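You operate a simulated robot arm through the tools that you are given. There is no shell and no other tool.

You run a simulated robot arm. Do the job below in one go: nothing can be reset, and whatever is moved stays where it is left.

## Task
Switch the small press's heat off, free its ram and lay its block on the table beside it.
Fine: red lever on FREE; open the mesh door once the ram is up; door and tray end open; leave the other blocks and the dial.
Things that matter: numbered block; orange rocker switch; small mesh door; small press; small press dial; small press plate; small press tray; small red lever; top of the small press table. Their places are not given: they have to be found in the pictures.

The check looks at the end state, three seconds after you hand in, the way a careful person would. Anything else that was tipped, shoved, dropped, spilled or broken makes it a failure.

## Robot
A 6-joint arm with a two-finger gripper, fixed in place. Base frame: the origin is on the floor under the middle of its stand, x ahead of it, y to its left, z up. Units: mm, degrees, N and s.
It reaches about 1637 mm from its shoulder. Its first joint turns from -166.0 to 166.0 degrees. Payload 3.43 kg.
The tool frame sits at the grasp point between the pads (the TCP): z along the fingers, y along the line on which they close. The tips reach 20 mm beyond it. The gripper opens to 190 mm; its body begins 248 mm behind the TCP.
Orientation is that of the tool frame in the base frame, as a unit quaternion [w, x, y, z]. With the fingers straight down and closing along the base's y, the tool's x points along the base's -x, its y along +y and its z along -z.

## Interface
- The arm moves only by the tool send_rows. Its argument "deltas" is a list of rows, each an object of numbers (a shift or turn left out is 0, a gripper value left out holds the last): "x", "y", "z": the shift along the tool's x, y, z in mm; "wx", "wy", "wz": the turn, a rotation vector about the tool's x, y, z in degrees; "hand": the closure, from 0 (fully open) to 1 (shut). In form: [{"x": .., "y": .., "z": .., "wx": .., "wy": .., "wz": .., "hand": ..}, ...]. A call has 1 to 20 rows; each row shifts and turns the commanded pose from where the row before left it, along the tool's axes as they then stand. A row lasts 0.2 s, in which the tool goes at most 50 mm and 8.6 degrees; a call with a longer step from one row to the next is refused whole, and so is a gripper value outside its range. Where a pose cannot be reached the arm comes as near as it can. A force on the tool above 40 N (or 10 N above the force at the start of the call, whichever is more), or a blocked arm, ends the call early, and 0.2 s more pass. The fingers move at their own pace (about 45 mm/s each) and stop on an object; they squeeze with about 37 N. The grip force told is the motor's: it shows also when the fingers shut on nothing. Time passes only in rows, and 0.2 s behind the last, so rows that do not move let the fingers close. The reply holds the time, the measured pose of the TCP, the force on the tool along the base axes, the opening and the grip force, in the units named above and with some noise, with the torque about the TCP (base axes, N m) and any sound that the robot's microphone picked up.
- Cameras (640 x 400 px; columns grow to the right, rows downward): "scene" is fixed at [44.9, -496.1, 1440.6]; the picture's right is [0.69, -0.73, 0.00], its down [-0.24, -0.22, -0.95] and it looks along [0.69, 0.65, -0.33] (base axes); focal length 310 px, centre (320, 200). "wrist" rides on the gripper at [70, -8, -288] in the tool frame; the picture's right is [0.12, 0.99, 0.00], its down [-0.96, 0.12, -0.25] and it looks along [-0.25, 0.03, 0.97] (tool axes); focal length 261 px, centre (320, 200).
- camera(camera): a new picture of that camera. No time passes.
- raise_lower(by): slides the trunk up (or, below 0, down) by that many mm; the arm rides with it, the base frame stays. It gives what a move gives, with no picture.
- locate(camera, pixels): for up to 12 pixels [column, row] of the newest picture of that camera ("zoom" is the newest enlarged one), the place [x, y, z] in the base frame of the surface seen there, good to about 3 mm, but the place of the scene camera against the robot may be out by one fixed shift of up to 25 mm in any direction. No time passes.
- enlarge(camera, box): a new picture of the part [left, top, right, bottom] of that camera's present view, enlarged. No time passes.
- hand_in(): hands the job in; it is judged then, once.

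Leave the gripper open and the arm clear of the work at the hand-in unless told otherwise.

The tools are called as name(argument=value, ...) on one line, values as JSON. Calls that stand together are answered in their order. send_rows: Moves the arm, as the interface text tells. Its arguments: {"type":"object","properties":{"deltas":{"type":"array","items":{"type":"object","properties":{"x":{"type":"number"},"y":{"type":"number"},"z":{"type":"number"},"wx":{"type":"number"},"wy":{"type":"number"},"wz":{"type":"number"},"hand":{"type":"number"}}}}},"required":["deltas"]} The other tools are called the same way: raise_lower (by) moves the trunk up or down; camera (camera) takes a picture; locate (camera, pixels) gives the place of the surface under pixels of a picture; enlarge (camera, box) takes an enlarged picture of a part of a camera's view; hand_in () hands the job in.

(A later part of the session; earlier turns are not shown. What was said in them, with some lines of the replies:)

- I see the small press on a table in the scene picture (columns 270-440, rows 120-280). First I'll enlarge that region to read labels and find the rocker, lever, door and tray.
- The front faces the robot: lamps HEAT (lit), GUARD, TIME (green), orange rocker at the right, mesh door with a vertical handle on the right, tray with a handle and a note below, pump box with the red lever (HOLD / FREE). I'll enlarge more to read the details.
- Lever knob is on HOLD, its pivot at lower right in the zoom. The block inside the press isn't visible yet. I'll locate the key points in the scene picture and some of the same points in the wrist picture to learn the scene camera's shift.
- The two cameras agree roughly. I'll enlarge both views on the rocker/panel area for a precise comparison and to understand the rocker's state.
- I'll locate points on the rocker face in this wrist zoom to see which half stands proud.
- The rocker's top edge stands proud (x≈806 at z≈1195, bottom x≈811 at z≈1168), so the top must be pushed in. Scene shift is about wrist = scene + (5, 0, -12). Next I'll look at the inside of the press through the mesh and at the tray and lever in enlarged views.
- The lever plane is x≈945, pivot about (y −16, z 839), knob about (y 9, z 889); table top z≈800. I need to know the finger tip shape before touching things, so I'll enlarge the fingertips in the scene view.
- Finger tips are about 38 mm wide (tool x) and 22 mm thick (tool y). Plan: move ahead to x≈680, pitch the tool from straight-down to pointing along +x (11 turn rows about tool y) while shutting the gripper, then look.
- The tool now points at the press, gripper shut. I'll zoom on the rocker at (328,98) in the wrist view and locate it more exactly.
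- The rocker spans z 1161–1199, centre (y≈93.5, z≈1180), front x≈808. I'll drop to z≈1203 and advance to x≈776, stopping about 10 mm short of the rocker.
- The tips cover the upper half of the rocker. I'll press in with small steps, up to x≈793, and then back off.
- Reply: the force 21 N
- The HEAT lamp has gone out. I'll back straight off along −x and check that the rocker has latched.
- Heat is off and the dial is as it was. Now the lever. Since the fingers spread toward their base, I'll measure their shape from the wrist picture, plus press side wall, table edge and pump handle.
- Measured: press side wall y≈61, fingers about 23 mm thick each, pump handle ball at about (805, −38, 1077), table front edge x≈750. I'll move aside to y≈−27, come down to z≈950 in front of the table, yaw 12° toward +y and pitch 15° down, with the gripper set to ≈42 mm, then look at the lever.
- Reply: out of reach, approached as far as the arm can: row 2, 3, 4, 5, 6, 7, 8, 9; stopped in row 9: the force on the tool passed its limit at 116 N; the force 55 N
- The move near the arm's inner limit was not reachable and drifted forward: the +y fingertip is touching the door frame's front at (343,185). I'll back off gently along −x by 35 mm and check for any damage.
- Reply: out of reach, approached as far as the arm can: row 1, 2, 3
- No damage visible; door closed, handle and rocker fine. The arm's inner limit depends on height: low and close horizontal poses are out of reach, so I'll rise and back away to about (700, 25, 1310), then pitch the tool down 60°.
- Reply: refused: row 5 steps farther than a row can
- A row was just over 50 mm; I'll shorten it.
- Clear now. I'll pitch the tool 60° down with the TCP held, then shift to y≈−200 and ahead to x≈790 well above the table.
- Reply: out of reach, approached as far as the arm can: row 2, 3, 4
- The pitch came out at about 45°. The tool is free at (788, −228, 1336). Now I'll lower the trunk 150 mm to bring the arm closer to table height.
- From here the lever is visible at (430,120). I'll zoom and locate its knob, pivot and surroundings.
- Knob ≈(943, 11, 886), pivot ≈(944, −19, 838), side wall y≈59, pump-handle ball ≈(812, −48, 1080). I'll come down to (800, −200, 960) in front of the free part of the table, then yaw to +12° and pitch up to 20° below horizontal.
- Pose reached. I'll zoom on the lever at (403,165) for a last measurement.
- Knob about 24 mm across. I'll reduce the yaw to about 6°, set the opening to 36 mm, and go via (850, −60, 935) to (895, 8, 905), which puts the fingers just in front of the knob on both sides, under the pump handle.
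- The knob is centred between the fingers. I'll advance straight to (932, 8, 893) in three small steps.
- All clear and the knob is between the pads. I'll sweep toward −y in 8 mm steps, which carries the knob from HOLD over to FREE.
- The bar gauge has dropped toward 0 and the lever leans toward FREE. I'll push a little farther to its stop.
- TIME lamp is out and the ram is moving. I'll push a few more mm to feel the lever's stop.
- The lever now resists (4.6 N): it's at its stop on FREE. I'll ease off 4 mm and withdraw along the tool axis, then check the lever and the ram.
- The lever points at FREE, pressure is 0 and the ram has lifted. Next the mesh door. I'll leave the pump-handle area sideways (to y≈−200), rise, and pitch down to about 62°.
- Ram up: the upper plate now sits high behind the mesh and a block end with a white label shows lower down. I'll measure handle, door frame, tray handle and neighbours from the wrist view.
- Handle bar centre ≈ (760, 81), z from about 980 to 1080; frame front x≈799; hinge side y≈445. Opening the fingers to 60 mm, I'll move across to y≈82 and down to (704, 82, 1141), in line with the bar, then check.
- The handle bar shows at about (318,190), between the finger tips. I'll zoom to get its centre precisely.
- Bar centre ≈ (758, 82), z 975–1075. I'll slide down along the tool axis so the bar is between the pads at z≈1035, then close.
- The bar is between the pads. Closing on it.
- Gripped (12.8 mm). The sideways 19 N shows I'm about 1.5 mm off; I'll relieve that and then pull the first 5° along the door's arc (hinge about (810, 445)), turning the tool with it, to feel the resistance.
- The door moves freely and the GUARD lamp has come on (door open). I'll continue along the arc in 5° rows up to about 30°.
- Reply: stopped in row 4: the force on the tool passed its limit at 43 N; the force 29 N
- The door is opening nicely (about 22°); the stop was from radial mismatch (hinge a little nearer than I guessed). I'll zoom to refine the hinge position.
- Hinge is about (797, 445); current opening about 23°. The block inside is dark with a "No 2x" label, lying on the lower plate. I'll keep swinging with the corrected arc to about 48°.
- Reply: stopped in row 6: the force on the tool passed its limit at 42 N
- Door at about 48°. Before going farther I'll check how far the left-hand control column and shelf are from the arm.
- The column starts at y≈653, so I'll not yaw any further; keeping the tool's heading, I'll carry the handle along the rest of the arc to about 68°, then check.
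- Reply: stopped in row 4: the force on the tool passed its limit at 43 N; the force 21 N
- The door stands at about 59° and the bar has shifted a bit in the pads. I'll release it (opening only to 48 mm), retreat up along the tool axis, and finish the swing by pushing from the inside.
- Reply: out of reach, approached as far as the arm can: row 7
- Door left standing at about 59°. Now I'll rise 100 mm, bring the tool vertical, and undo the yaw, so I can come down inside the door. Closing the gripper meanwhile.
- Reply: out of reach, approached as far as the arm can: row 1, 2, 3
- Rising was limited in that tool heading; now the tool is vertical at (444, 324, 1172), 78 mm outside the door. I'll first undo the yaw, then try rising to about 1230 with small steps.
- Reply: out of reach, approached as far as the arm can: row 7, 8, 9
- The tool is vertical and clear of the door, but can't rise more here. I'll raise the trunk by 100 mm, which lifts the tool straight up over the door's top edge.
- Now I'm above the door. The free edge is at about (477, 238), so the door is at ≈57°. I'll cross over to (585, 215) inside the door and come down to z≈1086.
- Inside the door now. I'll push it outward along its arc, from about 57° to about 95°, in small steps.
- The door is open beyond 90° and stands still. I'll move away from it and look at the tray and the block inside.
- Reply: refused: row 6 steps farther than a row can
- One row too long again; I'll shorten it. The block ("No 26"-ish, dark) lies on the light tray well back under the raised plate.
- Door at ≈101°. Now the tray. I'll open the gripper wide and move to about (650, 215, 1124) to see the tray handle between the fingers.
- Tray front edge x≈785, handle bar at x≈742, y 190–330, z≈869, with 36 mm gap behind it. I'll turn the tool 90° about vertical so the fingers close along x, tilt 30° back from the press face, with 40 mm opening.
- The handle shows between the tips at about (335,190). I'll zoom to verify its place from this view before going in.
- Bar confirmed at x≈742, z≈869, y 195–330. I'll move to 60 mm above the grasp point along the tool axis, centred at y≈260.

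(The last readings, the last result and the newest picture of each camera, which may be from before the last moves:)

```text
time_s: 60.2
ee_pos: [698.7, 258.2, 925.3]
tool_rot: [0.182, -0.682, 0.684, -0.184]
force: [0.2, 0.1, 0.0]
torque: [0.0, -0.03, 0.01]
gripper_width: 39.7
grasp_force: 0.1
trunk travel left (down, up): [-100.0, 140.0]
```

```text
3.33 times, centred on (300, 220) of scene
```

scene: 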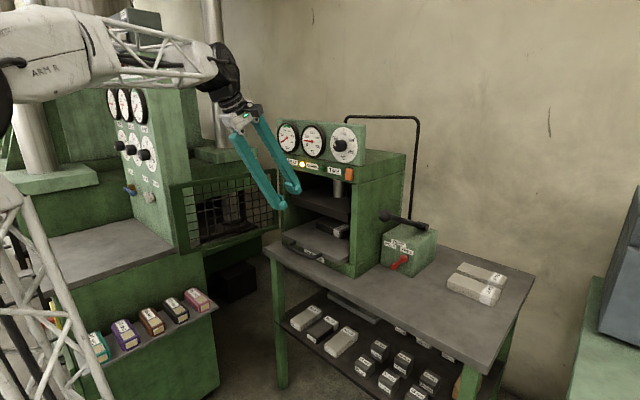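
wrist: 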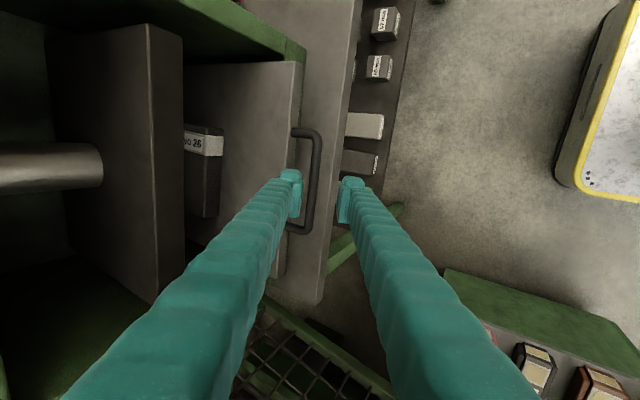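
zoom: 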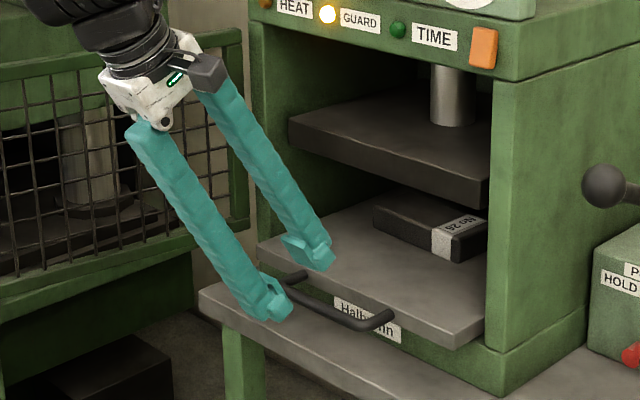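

The bar lies between the two tips and the left finger is headed for the gap between bar and tray front. Going down the last 60 mm in three steps.

send_rows(deltas=[{"x": -0.3, "y": -1.1, "z": 20}, {"x": -0.3, "y": -1.1, "z": 20}, {"x": -0.3, "y": -1.1, "z": 20}, {}])

enlarge(camera="wrist", box=[260, 120, 400, 250])

enlarge(camera="scene", box=[260, 200, 360, 280])

```text
time_s: 61.2
ee_pos: [732.2, 259.2, 876.5]
tool_rot: [0.182, -0.681, 0.685, -0.185]
force: [0.2, -0.2, 0.0]
torque: [0.01, 0.0, 0.0]
gripper_width: 40.0
grasp_force: 0.1
trunk travel left (down, up): [-100.0, 140.0]
```

```text
3.08 times, centred on (330, 185) of wrist
```

zoom: 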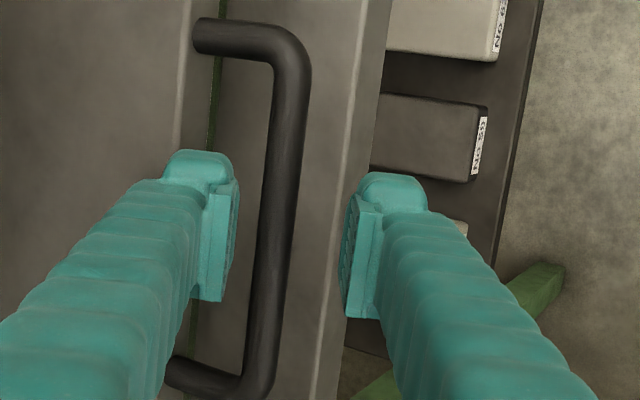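

```text
5.00 times, centred on (310, 240) of scene
```

zoom: 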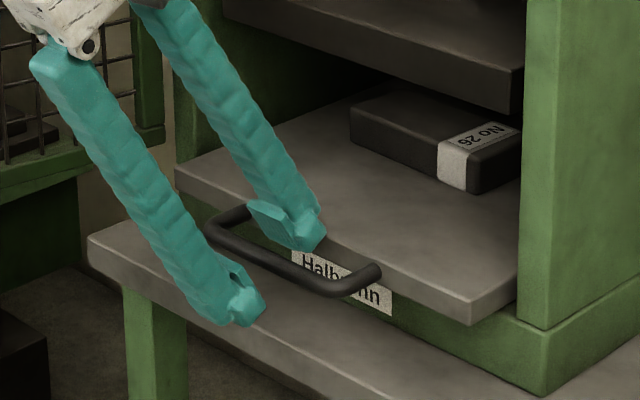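

The fingers straddle the bar, one in the gap. I'll go 3 mm deeper and close on it.

send_rows(deltas=[{"z": 3}, {"hand": 1}, {}, {}, {}, {}])

enlarge(camera="wrist", box=[260, 120, 400, 250])

```text
time_s: 62.6
ee_pos: [734.3, 260.1, 875.2]
tool_rot: [0.184, -0.682, 0.684, -0.186]
force: [4.1, -1.9, 21.4]
torque: [-0.62, -0.16, 0.95]
gripper_width: 13.1
grasp_force: 45.3
trunk travel left (down, up): [-100.0, 140.0]
```

```text
3.08 times, centred on (330, 185) of wrist
```

zoom: 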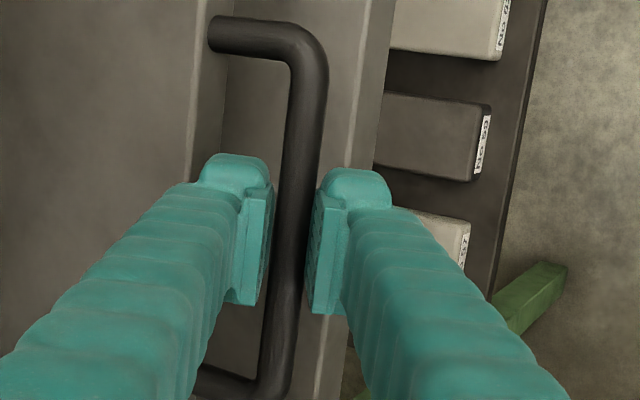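

Gripped (13 mm). There's 21 N vertical preload from the tilted closing; I'll shift the tool toward the bar by 4 mm to relieve it and then draw the tray out a first 20 mm.

send_rows(deltas=[{"y": -4}, {}, {"y": 8.7, "z": -5}, {"y": 8.7, "z": -5}, {}])

enlarge(camera="scene", box=[240, 160, 360, 280])

```text
time_s: 63.8
ee_pos: [718.6, 259.6, 874.9]
tool_rot: [0.182, -0.681, 0.685, -0.185]
force: [-1.5, -6.6, 4.2]
torque: [-0.7, -0.03, 0.88]
gripper_width: 12.9
grasp_force: 44.9
trunk travel left (down, up): [-100.0, 140.0]
```

```text
3.33 times, centred on (300, 220) of scene
```

zoom: 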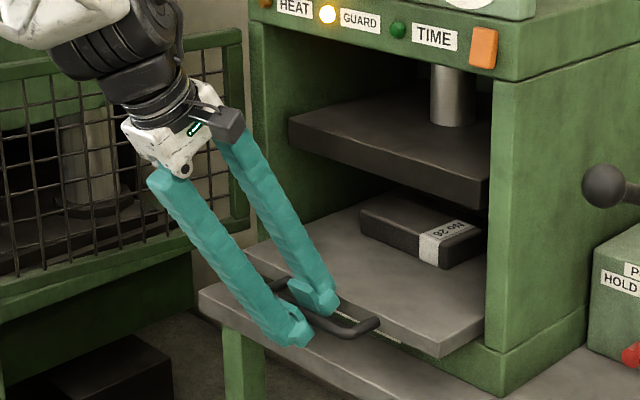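

The tray slides and the block rides with it. I'll keep drawing it out slowly, another ~100 mm.

send_rows(deltas=[{"y": 6.9, "z": -4}, {"y": 10.4, "z": -6}, {"y": 13, "z": -7.5}, {"y": 13, "z": -7.5}, {"y": 13, "z": -7.5}, {"y": 13, "z": -7.5}, {"y": 10.4, "z": -6}, {"y": 6.9, "z": -4}, {}])

enlarge(camera="scene", box=[240, 160, 360, 280])

```text
time_s: 65.8
ee_pos: [617.6, 259.6, 876.1]
tool_rot: [0.182, -0.681, 0.684, -0.185]
force: [-0.7, -13.5, -1.4]
torque: [-0.64, 0.0, 0.91]
gripper_width: 12.8
grasp_force: 45.1
trunk travel left (down, up): [-100.0, 140.0]
```

```text
3.33 times, centred on (300, 220) of scene
```

zoom: 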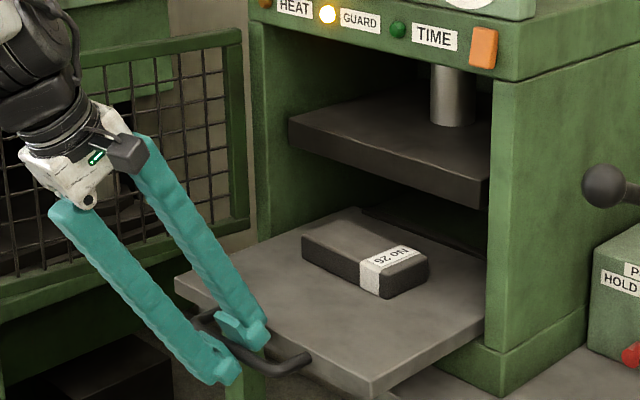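

Block No 26 is now out from under the plate. I'll draw the tray a further ~80 mm (with a 1 mm sideways correction) so there's room above the block for the gripper.

send_rows(deltas=[{"x": 1, "y": 6.9, "z": -4}, {"y": 10.4, "z": -6}, {"y": 13, "z": -7.5}, {"y": 13, "z": -7.5}, {"y": 13, "z": -7.5}, {"y": 10.4, "z": -6}, {"y": 5, "z": -3}, {}])

camera(camera="scene")

enlarge(camera="scene", box=[240, 160, 360, 280])

```text
time_s: 67.6
ee_pos: [534.5, 259.7, 874.5]
tool_rot: [0.181, -0.682, 0.685, -0.184]
force: [1.2, -10.2, -9.4]
torque: [-0.56, 0.0, 0.89]
gripper_width: 12.7
grasp_force: 45.4
trunk travel left (down, up): [-100.0, 140.0]
```

```text
taken
```

scene: 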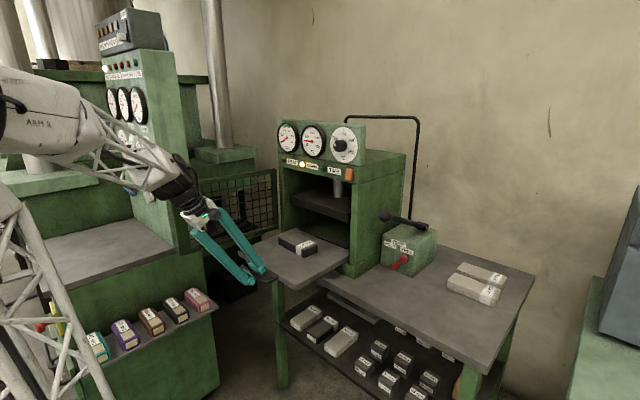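

```text
3.33 times, centred on (300, 220) of scene
```

zoom: 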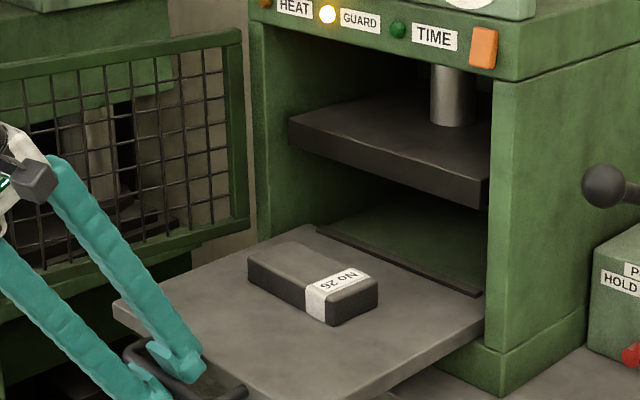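

The tray is out about 205 mm. I'll measure block corners and the tray's back edge in this zoom.

locate(camera="zoom", pixels=[[252, 260], [297, 244], [374, 284], [330, 298], [310, 270], [250, 280], [325, 325], [378, 302], [400, 265], [440, 300], [200, 310], [400, 340]])

```text
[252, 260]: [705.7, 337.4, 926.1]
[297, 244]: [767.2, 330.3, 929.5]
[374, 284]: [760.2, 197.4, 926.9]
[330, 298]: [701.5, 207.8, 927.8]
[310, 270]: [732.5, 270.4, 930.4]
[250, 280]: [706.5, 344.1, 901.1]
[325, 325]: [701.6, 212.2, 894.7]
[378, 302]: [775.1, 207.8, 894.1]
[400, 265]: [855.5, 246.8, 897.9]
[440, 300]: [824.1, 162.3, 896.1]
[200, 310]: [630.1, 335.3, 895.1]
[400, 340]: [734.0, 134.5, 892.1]
```

Block No 26: about 68 × 140 × 35 mm, centred near (741, 269), long side along y, top z≈916. The tray's back edge is at x≈860, so about 40 mm remains in the press: that's far enough. I'll release the handle, back off along the tool axis 40 mm, then go straight up.

send_rows(deltas=[{"hand": 0.76}, {}, {}, {"z": -15}, {"z": -25}, {"y": -18.8, "z": -32.5}, {"y": -18.8, "z": -32.5}, {"y": -18.8, "z": -32.5}, {"y": -18.8, "z": -32.5}, {}])

camera(camera="wrist")

camera(camera="scene")

```text
time_s: 69.8
ee_pos: [514.7, 262.0, 1061.0]
tool_rot: [0.181, -0.681, 0.685, -0.185]
force: [-0.1, 0.9, -0.1]
torque: [0.04, 0.0, -0.02]
gripper_width: 45.6
grasp_force: 0.1
trunk travel left (down, up): [-100.0, 140.0]
```

```text
taken
```

wrist: 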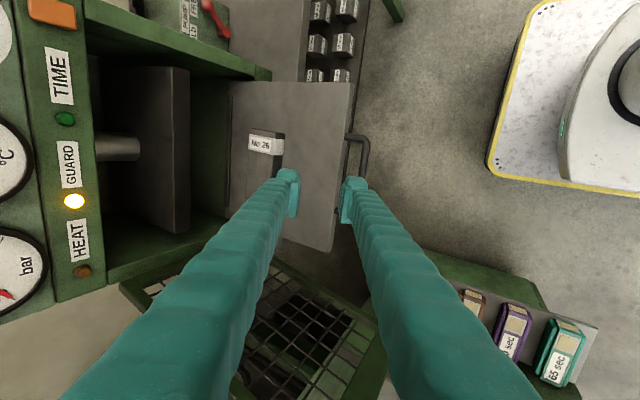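

```text
taken
```

scene: 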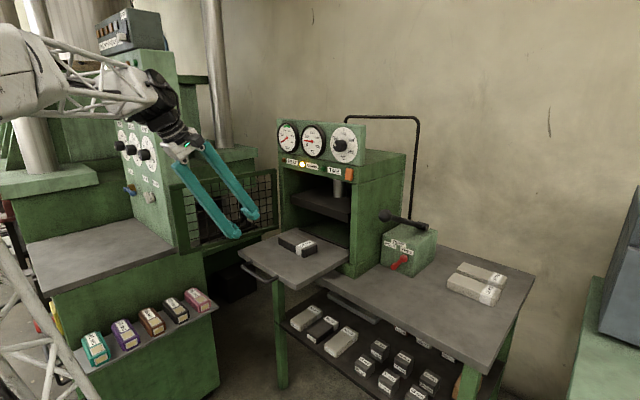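

Tray stays out with the block on it. I'll bring the tool vertical, turn it back 90° so the fingers close along y, and open the gripper fully.

send_rows(deltas=[{"wx": -7.5}, {"wx": -7.5}, {"wx": -7.5}, {"wx": -7.5}, {"wz": 8.2, "hand": 0}, {"wz": 8.2}, {"wz": 8.2}, {"wz": 8.2}, {"wz": 8.2}, {"wz": 8.2}, {"wz": 8.2}, {"wz": 8.2}, {"wz": 8.2}, {"wz": 8.2}, {"wz": 8}, {}])

camera(camera="wrist")

```text
time_s: 73.2
ee_pos: [515.1, 261.3, 1060.6]
tool_rot: [0.0, 0.003, 1.0, -0.001]
force: [0.0, -0.3, -0.6]
torque: [0.0, 0.01, 0.0]
gripper_width: 189.9
grasp_force: 0.0
trunk travel left (down, up): [-100.0, 140.0]
```

```text
taken
```

wrist: 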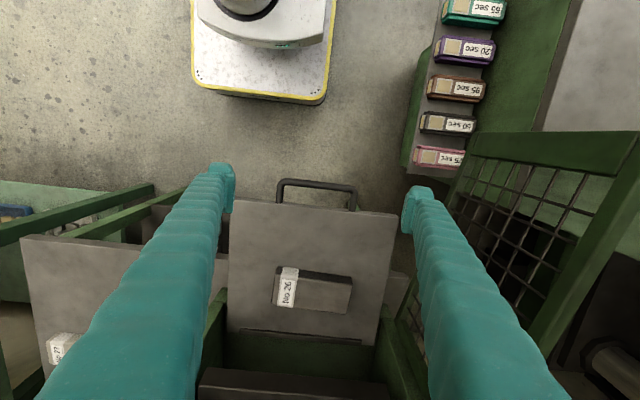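

Block No 26 is clearly visible between the fingers at (312,290). I'll zoom and locate its corners with the wrist camera, which has no offset.

enlarge(camera="wrist", box=[230, 230, 400, 350])

locate(camera="wrist", pixels=[[281, 267], [351, 277], [350, 311], [276, 304], [312, 290], [276, 285], [353, 295], [320, 265], [300, 334], [240, 300], [390, 240], [245, 205]])

```text
3.33 times, centred on (315, 290) of wrist
```

zoom: 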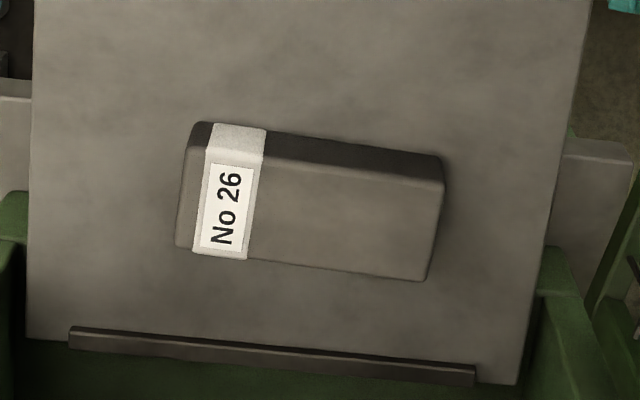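

```text
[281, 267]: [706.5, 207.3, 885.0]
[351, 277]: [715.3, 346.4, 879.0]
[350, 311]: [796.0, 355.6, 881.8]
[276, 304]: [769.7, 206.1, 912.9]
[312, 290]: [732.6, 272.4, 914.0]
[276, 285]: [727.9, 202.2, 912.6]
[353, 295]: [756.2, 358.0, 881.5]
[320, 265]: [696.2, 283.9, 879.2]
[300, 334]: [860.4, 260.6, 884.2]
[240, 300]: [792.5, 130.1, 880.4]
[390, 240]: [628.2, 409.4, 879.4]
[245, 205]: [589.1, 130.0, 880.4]
```

locate(camera="zoom", pixels=[[200, 162], [436, 190], [422, 274], [184, 240], [320, 178], [300, 256], [192, 200], [428, 232], [310, 217], [210, 125], [440, 158]])

```text
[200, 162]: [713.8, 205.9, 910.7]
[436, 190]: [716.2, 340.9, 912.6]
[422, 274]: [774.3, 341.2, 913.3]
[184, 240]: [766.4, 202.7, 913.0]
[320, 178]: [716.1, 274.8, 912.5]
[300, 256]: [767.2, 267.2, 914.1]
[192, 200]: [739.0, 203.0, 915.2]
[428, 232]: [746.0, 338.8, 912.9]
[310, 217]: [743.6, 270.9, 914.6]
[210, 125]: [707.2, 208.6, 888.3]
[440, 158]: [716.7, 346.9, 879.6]
```

Block: x 709–774, y 201–343, top z≈913, on the tray at z≈880. I'll tilt the tool 18° (leaning away from the press face) and go above the block, to (739, 271, 1028), fingers fully open along y.

send_rows(deltas=[{"wy": -6}, {"wy": -6}, {"wy": -6}, {"x": -40.6, "y": 2, "z": 19.9}, {"x": -40.6, "y": 2, "z": 19.9}, {"x": -40.6, "y": 2, "z": 19.9}, {"x": -40.6, "y": 2, "z": 19.9}, {"x": -40.6, "y": 2, "z": 19.9}, {}])

camera(camera="wrist")

camera(camera="scene")

```text
time_s: 75.2
ee_pos: [740.8, 269.0, 1026.9]
tool_rot: [0.157, 0.002, 0.988, -0.002]
force: [0.7, 0.7, -0.1]
torque: [-0.01, 0.03, -0.02]
gripper_width: 190.0
grasp_force: 0.0
trunk travel left (down, up): [-100.0, 140.0]
```

```text
taken
```

wrist: 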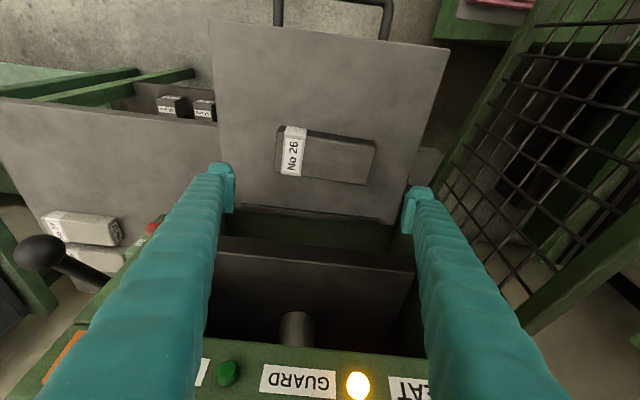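

```text
taken
```

scene: 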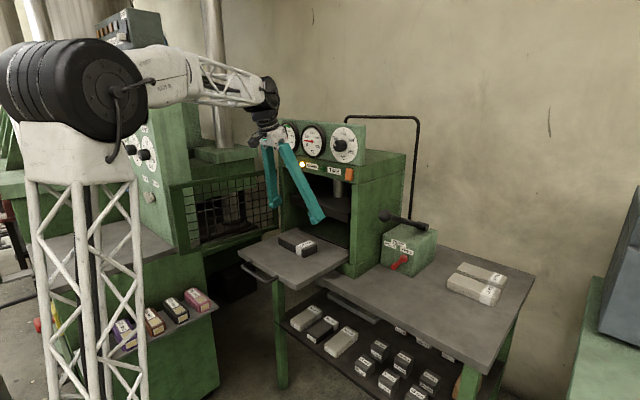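

Above the block now. I'll check the block's edges from this view.

enlarge(camera="wrist", box=[240, 100, 410, 220])

locate(camera="zoom", pixels=[[145, 120], [435, 160], [410, 270], [125, 225], [280, 150], [270, 240], [135, 180], [425, 215], [60, 150], [520, 260]])

```text
3.33 times, centred on (325, 160) of wrist
```

zoom: 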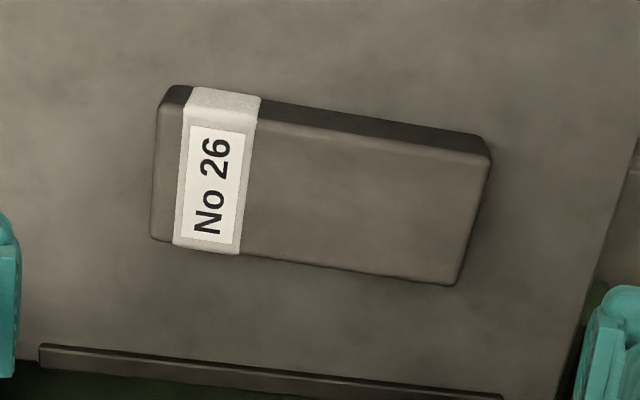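

```text
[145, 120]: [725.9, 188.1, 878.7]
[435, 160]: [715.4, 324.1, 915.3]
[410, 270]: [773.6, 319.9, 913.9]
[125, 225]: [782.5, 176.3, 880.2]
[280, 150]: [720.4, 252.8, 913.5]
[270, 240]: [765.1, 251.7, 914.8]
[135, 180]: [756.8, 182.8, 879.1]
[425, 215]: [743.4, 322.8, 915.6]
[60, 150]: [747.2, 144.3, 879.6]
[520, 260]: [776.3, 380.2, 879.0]
```

locate(camera="zoom", pixels=[[162, 170], [172, 170], [155, 200], [470, 200], [480, 200], [486, 185], [460, 260], [300, 142], [300, 262]])

```text
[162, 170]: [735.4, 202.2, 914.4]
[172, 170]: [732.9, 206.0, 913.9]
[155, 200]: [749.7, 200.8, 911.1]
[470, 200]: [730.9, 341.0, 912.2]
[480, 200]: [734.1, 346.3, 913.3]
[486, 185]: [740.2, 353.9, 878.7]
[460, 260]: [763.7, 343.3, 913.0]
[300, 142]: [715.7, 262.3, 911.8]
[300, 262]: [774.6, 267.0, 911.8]
```

Block centre (743, 273), 146 × 66 mm. Descending straight down to z≈908, fingers on either end.

send_rows(deltas=[{"x": 9.4, "y": 1, "z": 28.3}, {"x": 9.4, "y": 1, "z": 28.3}, {"x": 9.4, "y": 1, "z": 28.3}, {"x": 4.7, "y": 0.5, "z": 14.1}, {"x": 4.6, "y": 0.5, "z": 14}, {}])

camera(camera="wrist")

enlarge(camera="scene", box=[240, 180, 360, 290])

```text
time_s: 76.6
ee_pos: [737.6, 273.3, 907.6]
tool_rot: [0.157, 0.001, 0.988, -0.002]
force: [0.5, -0.8, -0.1]
torque: [0.0, 0.0, -0.01]
gripper_width: 190.4
grasp_force: 0.1
trunk travel left (down, up): [-100.0, 140.0]
```

```text
taken
```

wrist: 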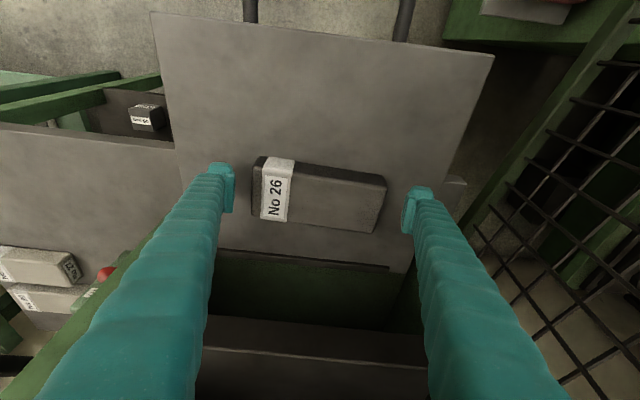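

```text
3.64 times, centred on (300, 235) of scene
```

zoom: 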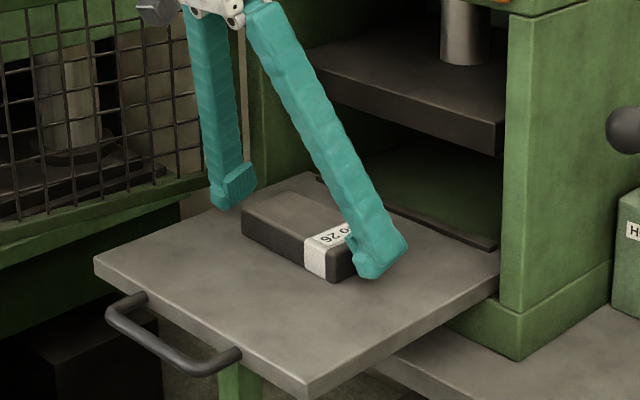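

Fingers are beside the block's ends. Closing on it.

send_rows(deltas=[{"hand": 1}, {}, {}, {}, {}, {}])

camera(camera="wrist")

enlarge(camera="scene", box=[240, 180, 360, 290])

```text
time_s: 78.0
ee_pos: [737.5, 274.1, 908.1]
tool_rot: [0.157, 0.002, 0.988, -0.001]
force: [-0.6, -2.1, 3.5]
torque: [-0.03, 0.14, -0.14]
gripper_width: 152.3
grasp_force: 37.2
trunk travel left (down, up): [-100.0, 140.0]
```

```text
taken
```

wrist: 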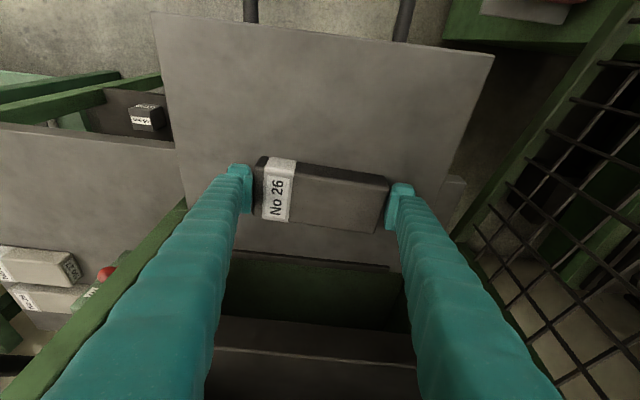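

```text
3.64 times, centred on (300, 235) of scene
```

zoom: 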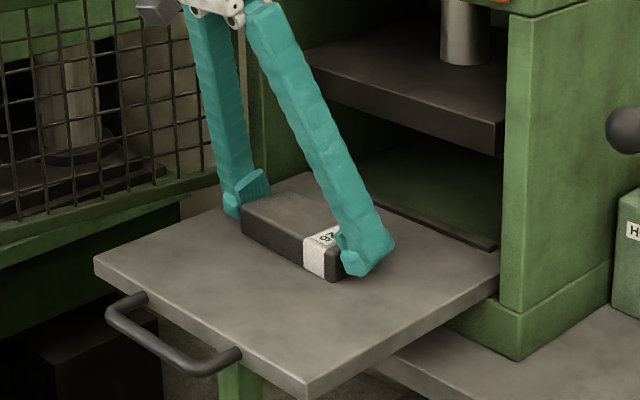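

Gripped at 152 mm with 37 N. I'll lift slowly by 20 mm to test the hold.

send_rows(deltas=[{"x": -1.5, "z": -4.8}, {"x": -2.3, "z": -7.1}, {"x": -2.3, "z": -7.1}, {}])

camera(camera="wrist")

enlarge(camera="scene", box=[240, 180, 360, 290])

```text
time_s: 79.0
ee_pos: [737.8, 272.6, 928.4]
tool_rot: [0.157, 0.001, 0.988, -0.002]
force: [0.8, 0.6, -4.1]
torque: [0.0, 0.04, 0.01]
gripper_width: 152.4
grasp_force: 36.6
trunk travel left (down, up): [-100.0, 140.0]
```

```text
taken
```

wrist: 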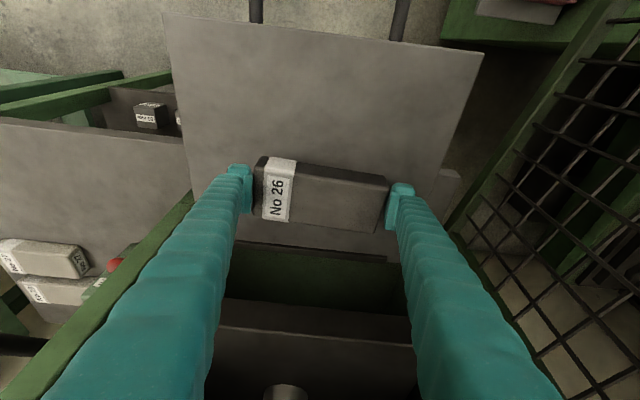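

```text
3.64 times, centred on (300, 235) of scene
```

zoom: 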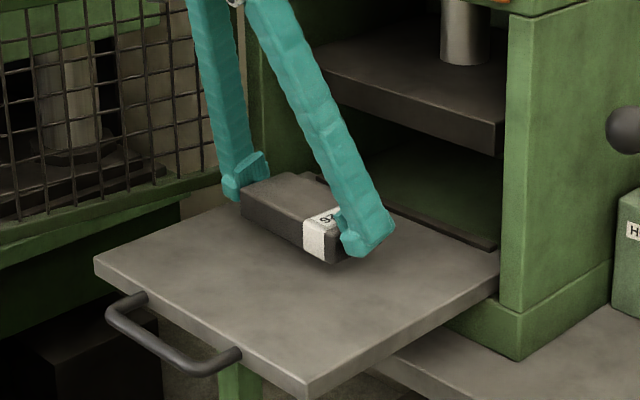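

Held firmly and level (about 0.4 kg). I'll pull back to x≈660, rise to z≈1000 and carry it across to y≈−205, in front of everything.

send_rows(deltas=[{"x": 13, "z": -23.2}, {"x": 13, "z": -23.2}, {"x": 13, "z": -23.2}, {"x": 13, "z": -23.2}, {"y": -20}, {"y": -34}, {"y": -34}, {"y": -34}, {"y": -34}, {"y": -34}, {"y": -34}, {"y": -34}, {"y": -34}, {"y": -34}, {"y": -34}, {"y": -34}, {"y": -34}, {"y": -34}, {"y": -16}, {}])

camera(camera="wrist")

camera(camera="scene")

```text
time_s: 83.2
ee_pos: [657.9, -204.1, 1001.8]
tool_rot: [0.156, 0.001, 0.988, 0.0]
force: [0.1, -0.6, -4.1]
torque: [0.01, 0.0, -0.02]
gripper_width: 151.8
grasp_force: 37.0
trunk travel left (down, up): [-100.0, 140.0]
```

```text
taken
```

wrist: 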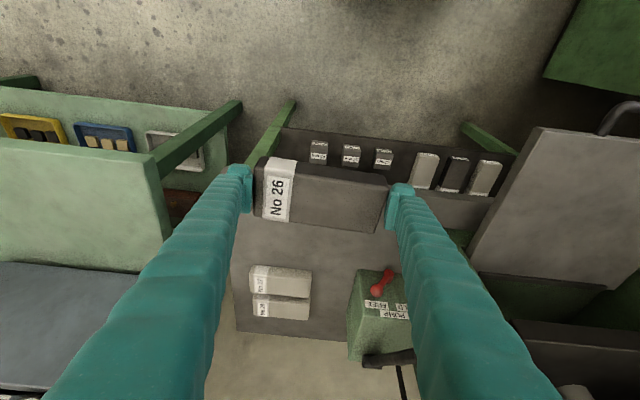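

```text
taken
```

scene: 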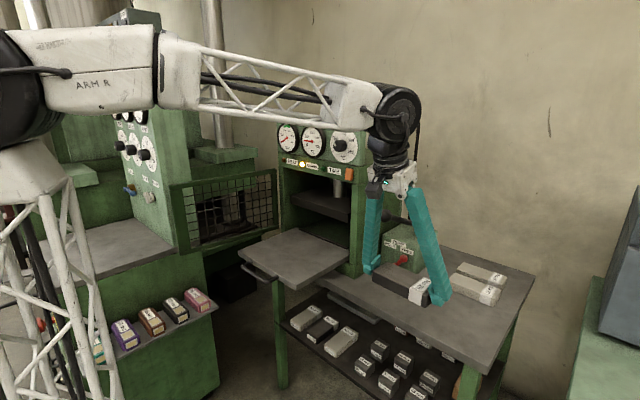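

The block is held in front of the table. I'll locate the free table area and the two other blocks from here.

locate(camera="wrist", pixels=[[300, 240], [340, 250], [330, 300], [237, 330], [237, 240], [252, 270], [308, 290], [252, 297], [310, 272], [378, 288], [400, 240], [360, 270]])

```text
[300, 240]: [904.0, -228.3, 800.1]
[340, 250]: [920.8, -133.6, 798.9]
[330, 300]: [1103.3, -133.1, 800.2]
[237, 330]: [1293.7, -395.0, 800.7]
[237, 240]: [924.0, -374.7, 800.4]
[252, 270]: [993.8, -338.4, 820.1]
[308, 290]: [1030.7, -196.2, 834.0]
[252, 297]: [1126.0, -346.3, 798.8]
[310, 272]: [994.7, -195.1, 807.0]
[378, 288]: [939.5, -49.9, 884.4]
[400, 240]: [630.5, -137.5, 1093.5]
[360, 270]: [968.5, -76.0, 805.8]
```

Table top z≈800; blocks 27/29 begin at x≈993, pump box at x≈969. I'll move to (850, −205, 900), above the clear area.

send_rows(deltas=[{"x": -25.2, "z": 26.1}, {"x": -25.2, "z": 26.1}, {"x": -25.2, "z": 26.1}, {"x": -25.2, "z": 26.1}, {"x": -25.2, "z": 26.1}, {"x": -25.2, "z": 26.1}, {}])

camera(camera="wrist")

camera(camera="scene")

```text
time_s: 84.8
ee_pos: [850.3, -204.7, 901.0]
tool_rot: [0.156, 0.002, 0.988, -0.001]
force: [0.9, 0.4, -4.1]
torque: [-0.02, 0.0, 0.0]
gripper_width: 152.1
grasp_force: 36.8
trunk travel left (down, up): [-100.0, 140.0]
```

```text
taken
```

wrist: 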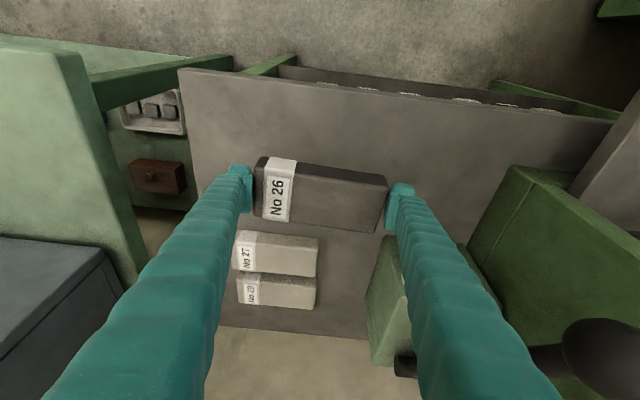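

```text
taken
```

scene: 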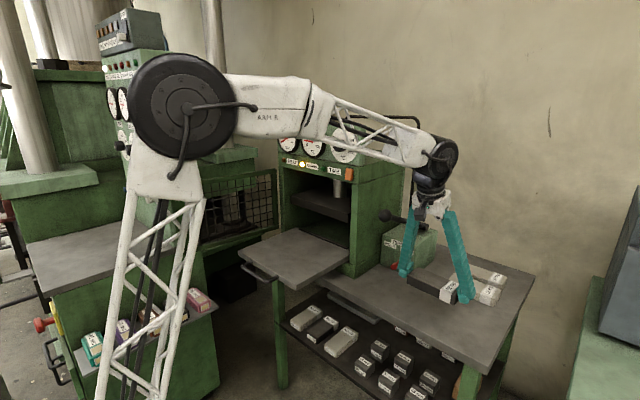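

Clear all round. Lowering to about 4 mm above the table, then 1 mm steps until it touches.

send_rows(deltas=[{"x": 7.1, "z": 21.9}, {"x": 7.1, "z": 21.9}, {"x": 7.1, "z": 21.9}, {}, {"x": 0.3, "z": 0.95}, {"x": 0.3, "z": 0.95}, {}])

enlarge(camera="scene", box=[380, 220, 520, 330])

```text
time_s: 86.4
ee_pos: [849.8, -205.6, 829.5]
tool_rot: [0.156, 0.002, 0.988, -0.002]
force: [1.4, 0.1, -3.6]
torque: [0.03, -0.01, 0.05]
gripper_width: 151.9
grasp_force: 37.7
trunk travel left (down, up): [-100.0, 140.0]
```

```text
3.64 times, centred on (450, 275) of scene
```

zoom: 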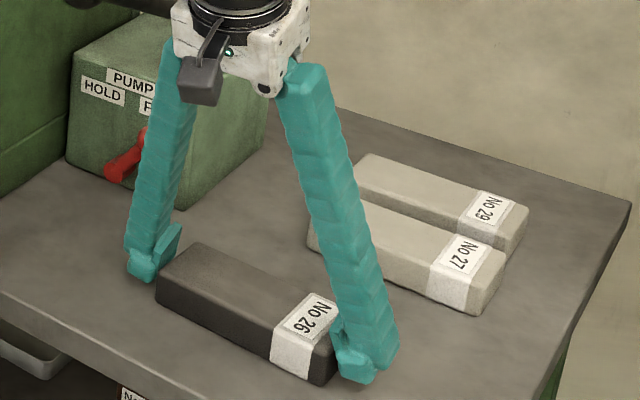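

Still hanging free (−3.6 N). A few more 0.7–1 mm steps until contact.

send_rows(deltas=[{"x": 0.3, "z": 0.95}, {"x": 0.2, "z": 0.7}, {}])

```text
time_s: 87.2
ee_pos: [851.4, -205.1, 828.7]
tool_rot: [0.158, 0.003, 0.987, -0.003]
force: [-0.2, -3.1, 17.4]
torque: [1.48, 0.53, 0.17]
gripper_width: 151.9
grasp_force: 36.4
trunk travel left (down, up): [-100.0, 140.0]
```

The block is on the table (17 N). I'll ease up by 0.7 mm and open the gripper fully.

send_rows(deltas=[{"x": -0.2, "z": -0.7}, {"hand": 0.05}, {}, {}, {}, {}, {}])

camera(camera="wrist")

enlarge(camera="scene", box=[380, 220, 520, 330])

```text
time_s: 88.8
ee_pos: [849.8, -204.0, 829.7]
tool_rot: [0.156, 0.001, 0.988, -0.001]
force: [0.5, -0.2, -0.1]
torque: [-0.02, -0.01, 0.01]
gripper_width: 180.6
grasp_force: 0.1
trunk travel left (down, up): [-100.0, 140.0]
```

```text
taken
```

wrist: 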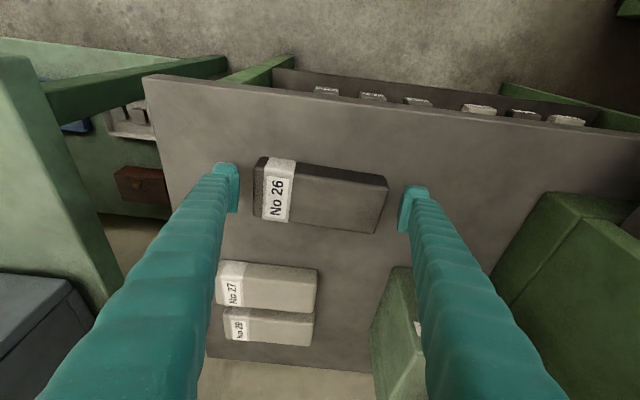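

```text
3.64 times, centred on (450, 275) of scene
```

zoom: 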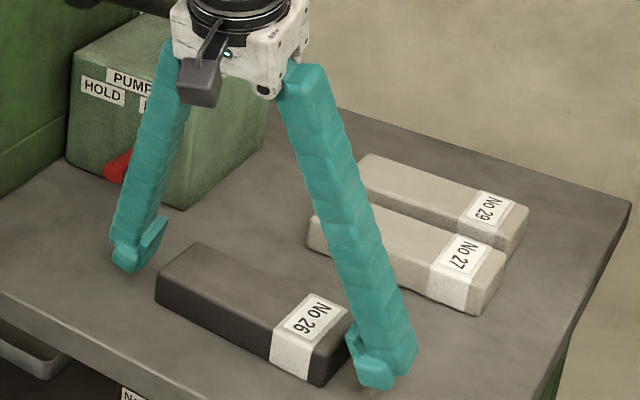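

Released: block No 26 lies flat on the table. I'll withdraw up along the tool axis, then back away from the table.

send_rows(deltas=[{"z": -20}, {"z": -40}, {"z": -45}, {"z": -45}, {"z": -30}, {"x": 15.5, "z": -36.6}, {"x": 15.5, "z": -36.6}, {"x": 15.5, "z": -36.6}, {"x": 15.5, "z": -36.6}, {"x": 15.5, "z": -36.6, "hand": 0}, {}])

camera(camera="scene")

camera(camera="wrist")

enlarge(camera="scene", box=[240, 110, 430, 290])

```text
time_s: 91.2
ee_pos: [662.4, -202.9, 1149.9]
tool_rot: [0.157, 0.002, 0.988, -0.002]
force: [0.0, 0.3, 0.0]
torque: [-0.05, 0.0, 0.0]
gripper_width: 190.0
grasp_force: 0.0
trunk travel left (down, up): [-100.0, 140.0]
```

```text
taken
```

scene: 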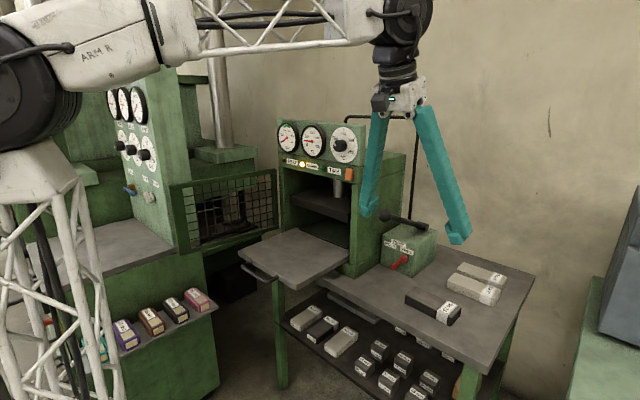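

```text
taken
```

wrist: 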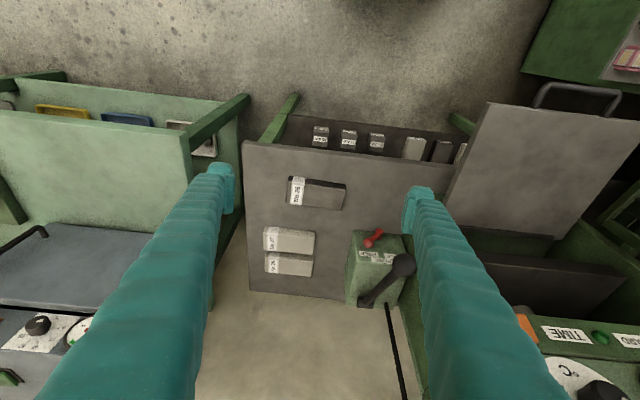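

```text
2.22 times, centred on (335, 200) of scene
```

zoom: 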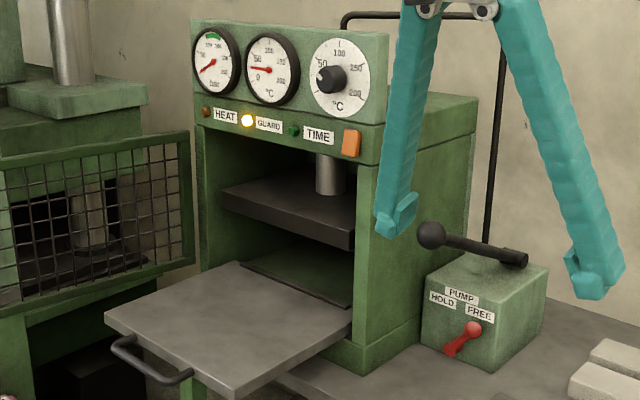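

Everything looks right: HEAT lamp out, lever on FREE, door and tray open, block No 26 on the table, blocks 27/29 undisturbed. I'll back the arm away a little more and do a last close check of dial, rocker and lever.

send_rows(deltas=[{"x": 10, "z": -35}, {"x": 10, "z": -35}, {"x": 10, "z": -30}, {}])

enlarge(camera="scene", box=[270, 110, 390, 190])

enlarge(camera="scene", box=[370, 200, 550, 330])

enlarge(camera="scene", box=[70, 150, 290, 370])

```text
time_s: 92.2
ee_pos: [603.2, -203.2, 1235.4]
tool_rot: [0.156, 0.002, 0.988, -0.001]
force: [-0.9, -0.6, 1.3]
torque: [-0.02, 0.02, 0.02]
gripper_width: 189.9
grasp_force: 0.1
trunk travel left (down, up): [-100.0, 140.0]
```

```text
5.00 times, centred on (330, 150) of scene
```

zoom: 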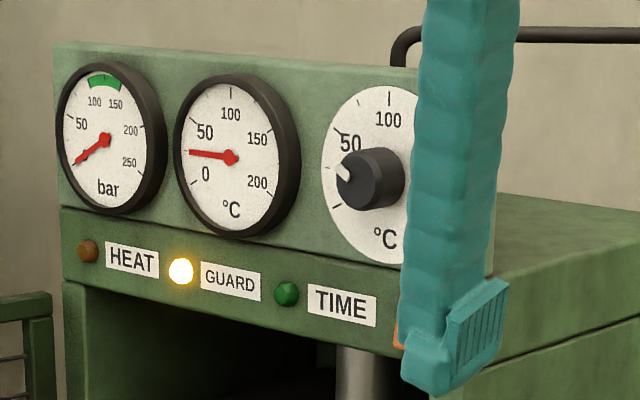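

```text
3.08 times, centred on (460, 265) of scene
```

zoom: 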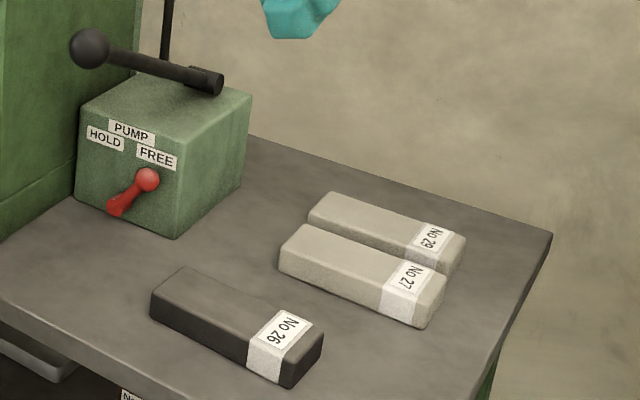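

```text
1.82 times, centred on (180, 260) of scene
```

zoom: 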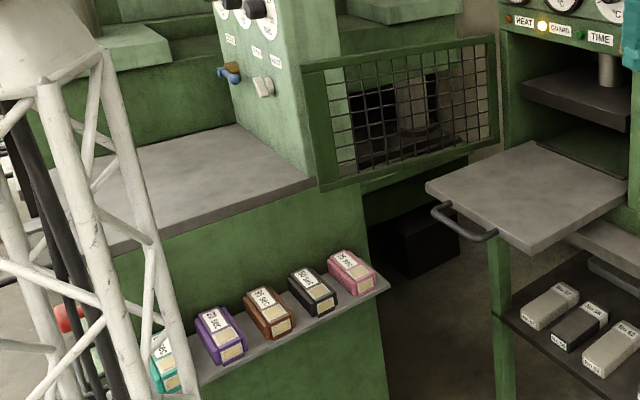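

The final views show:
- The dial is unchanged and the heat is off.
- The lever points at FREE, pressure reads 0 and the ram is up.
- The door and tray are open.
- Block No 26 lies flat on the table, and blocks 27 and 29 are where they were.
- The gripper is open and the arm is clear.

I'm handing in the job.

hand_in()

```text
The job is handed in.
```

The job is done and handed in; I don't have the check's result.

- **Heat:** the orange rocker switch is pressed over and the HEAT lamp is out. The dial is where it was.
- **Ram:** the red lever is at its stop on FREE, the pressure gauge reads 0 and the ram is up.
- **Door and tray:** I opened the mesh door only after the ram had lifted. It stands open at about 101°, and the tray is drawn out about 205 mm.
- **Block:** block No 26 lies flat on the table to the right of the press, in front of blocks 27 and 29, which were not touched.

**One unplanned contact:** on the way to the lever, a move went outside the arm's reach. The fingers hit the front of the closed door frame, with the force peaking at 116 N before the arm stopped. I saw no damage, and the door opened normally afterwards.

At hand-in the gripper was open and the arm was clear of the work.
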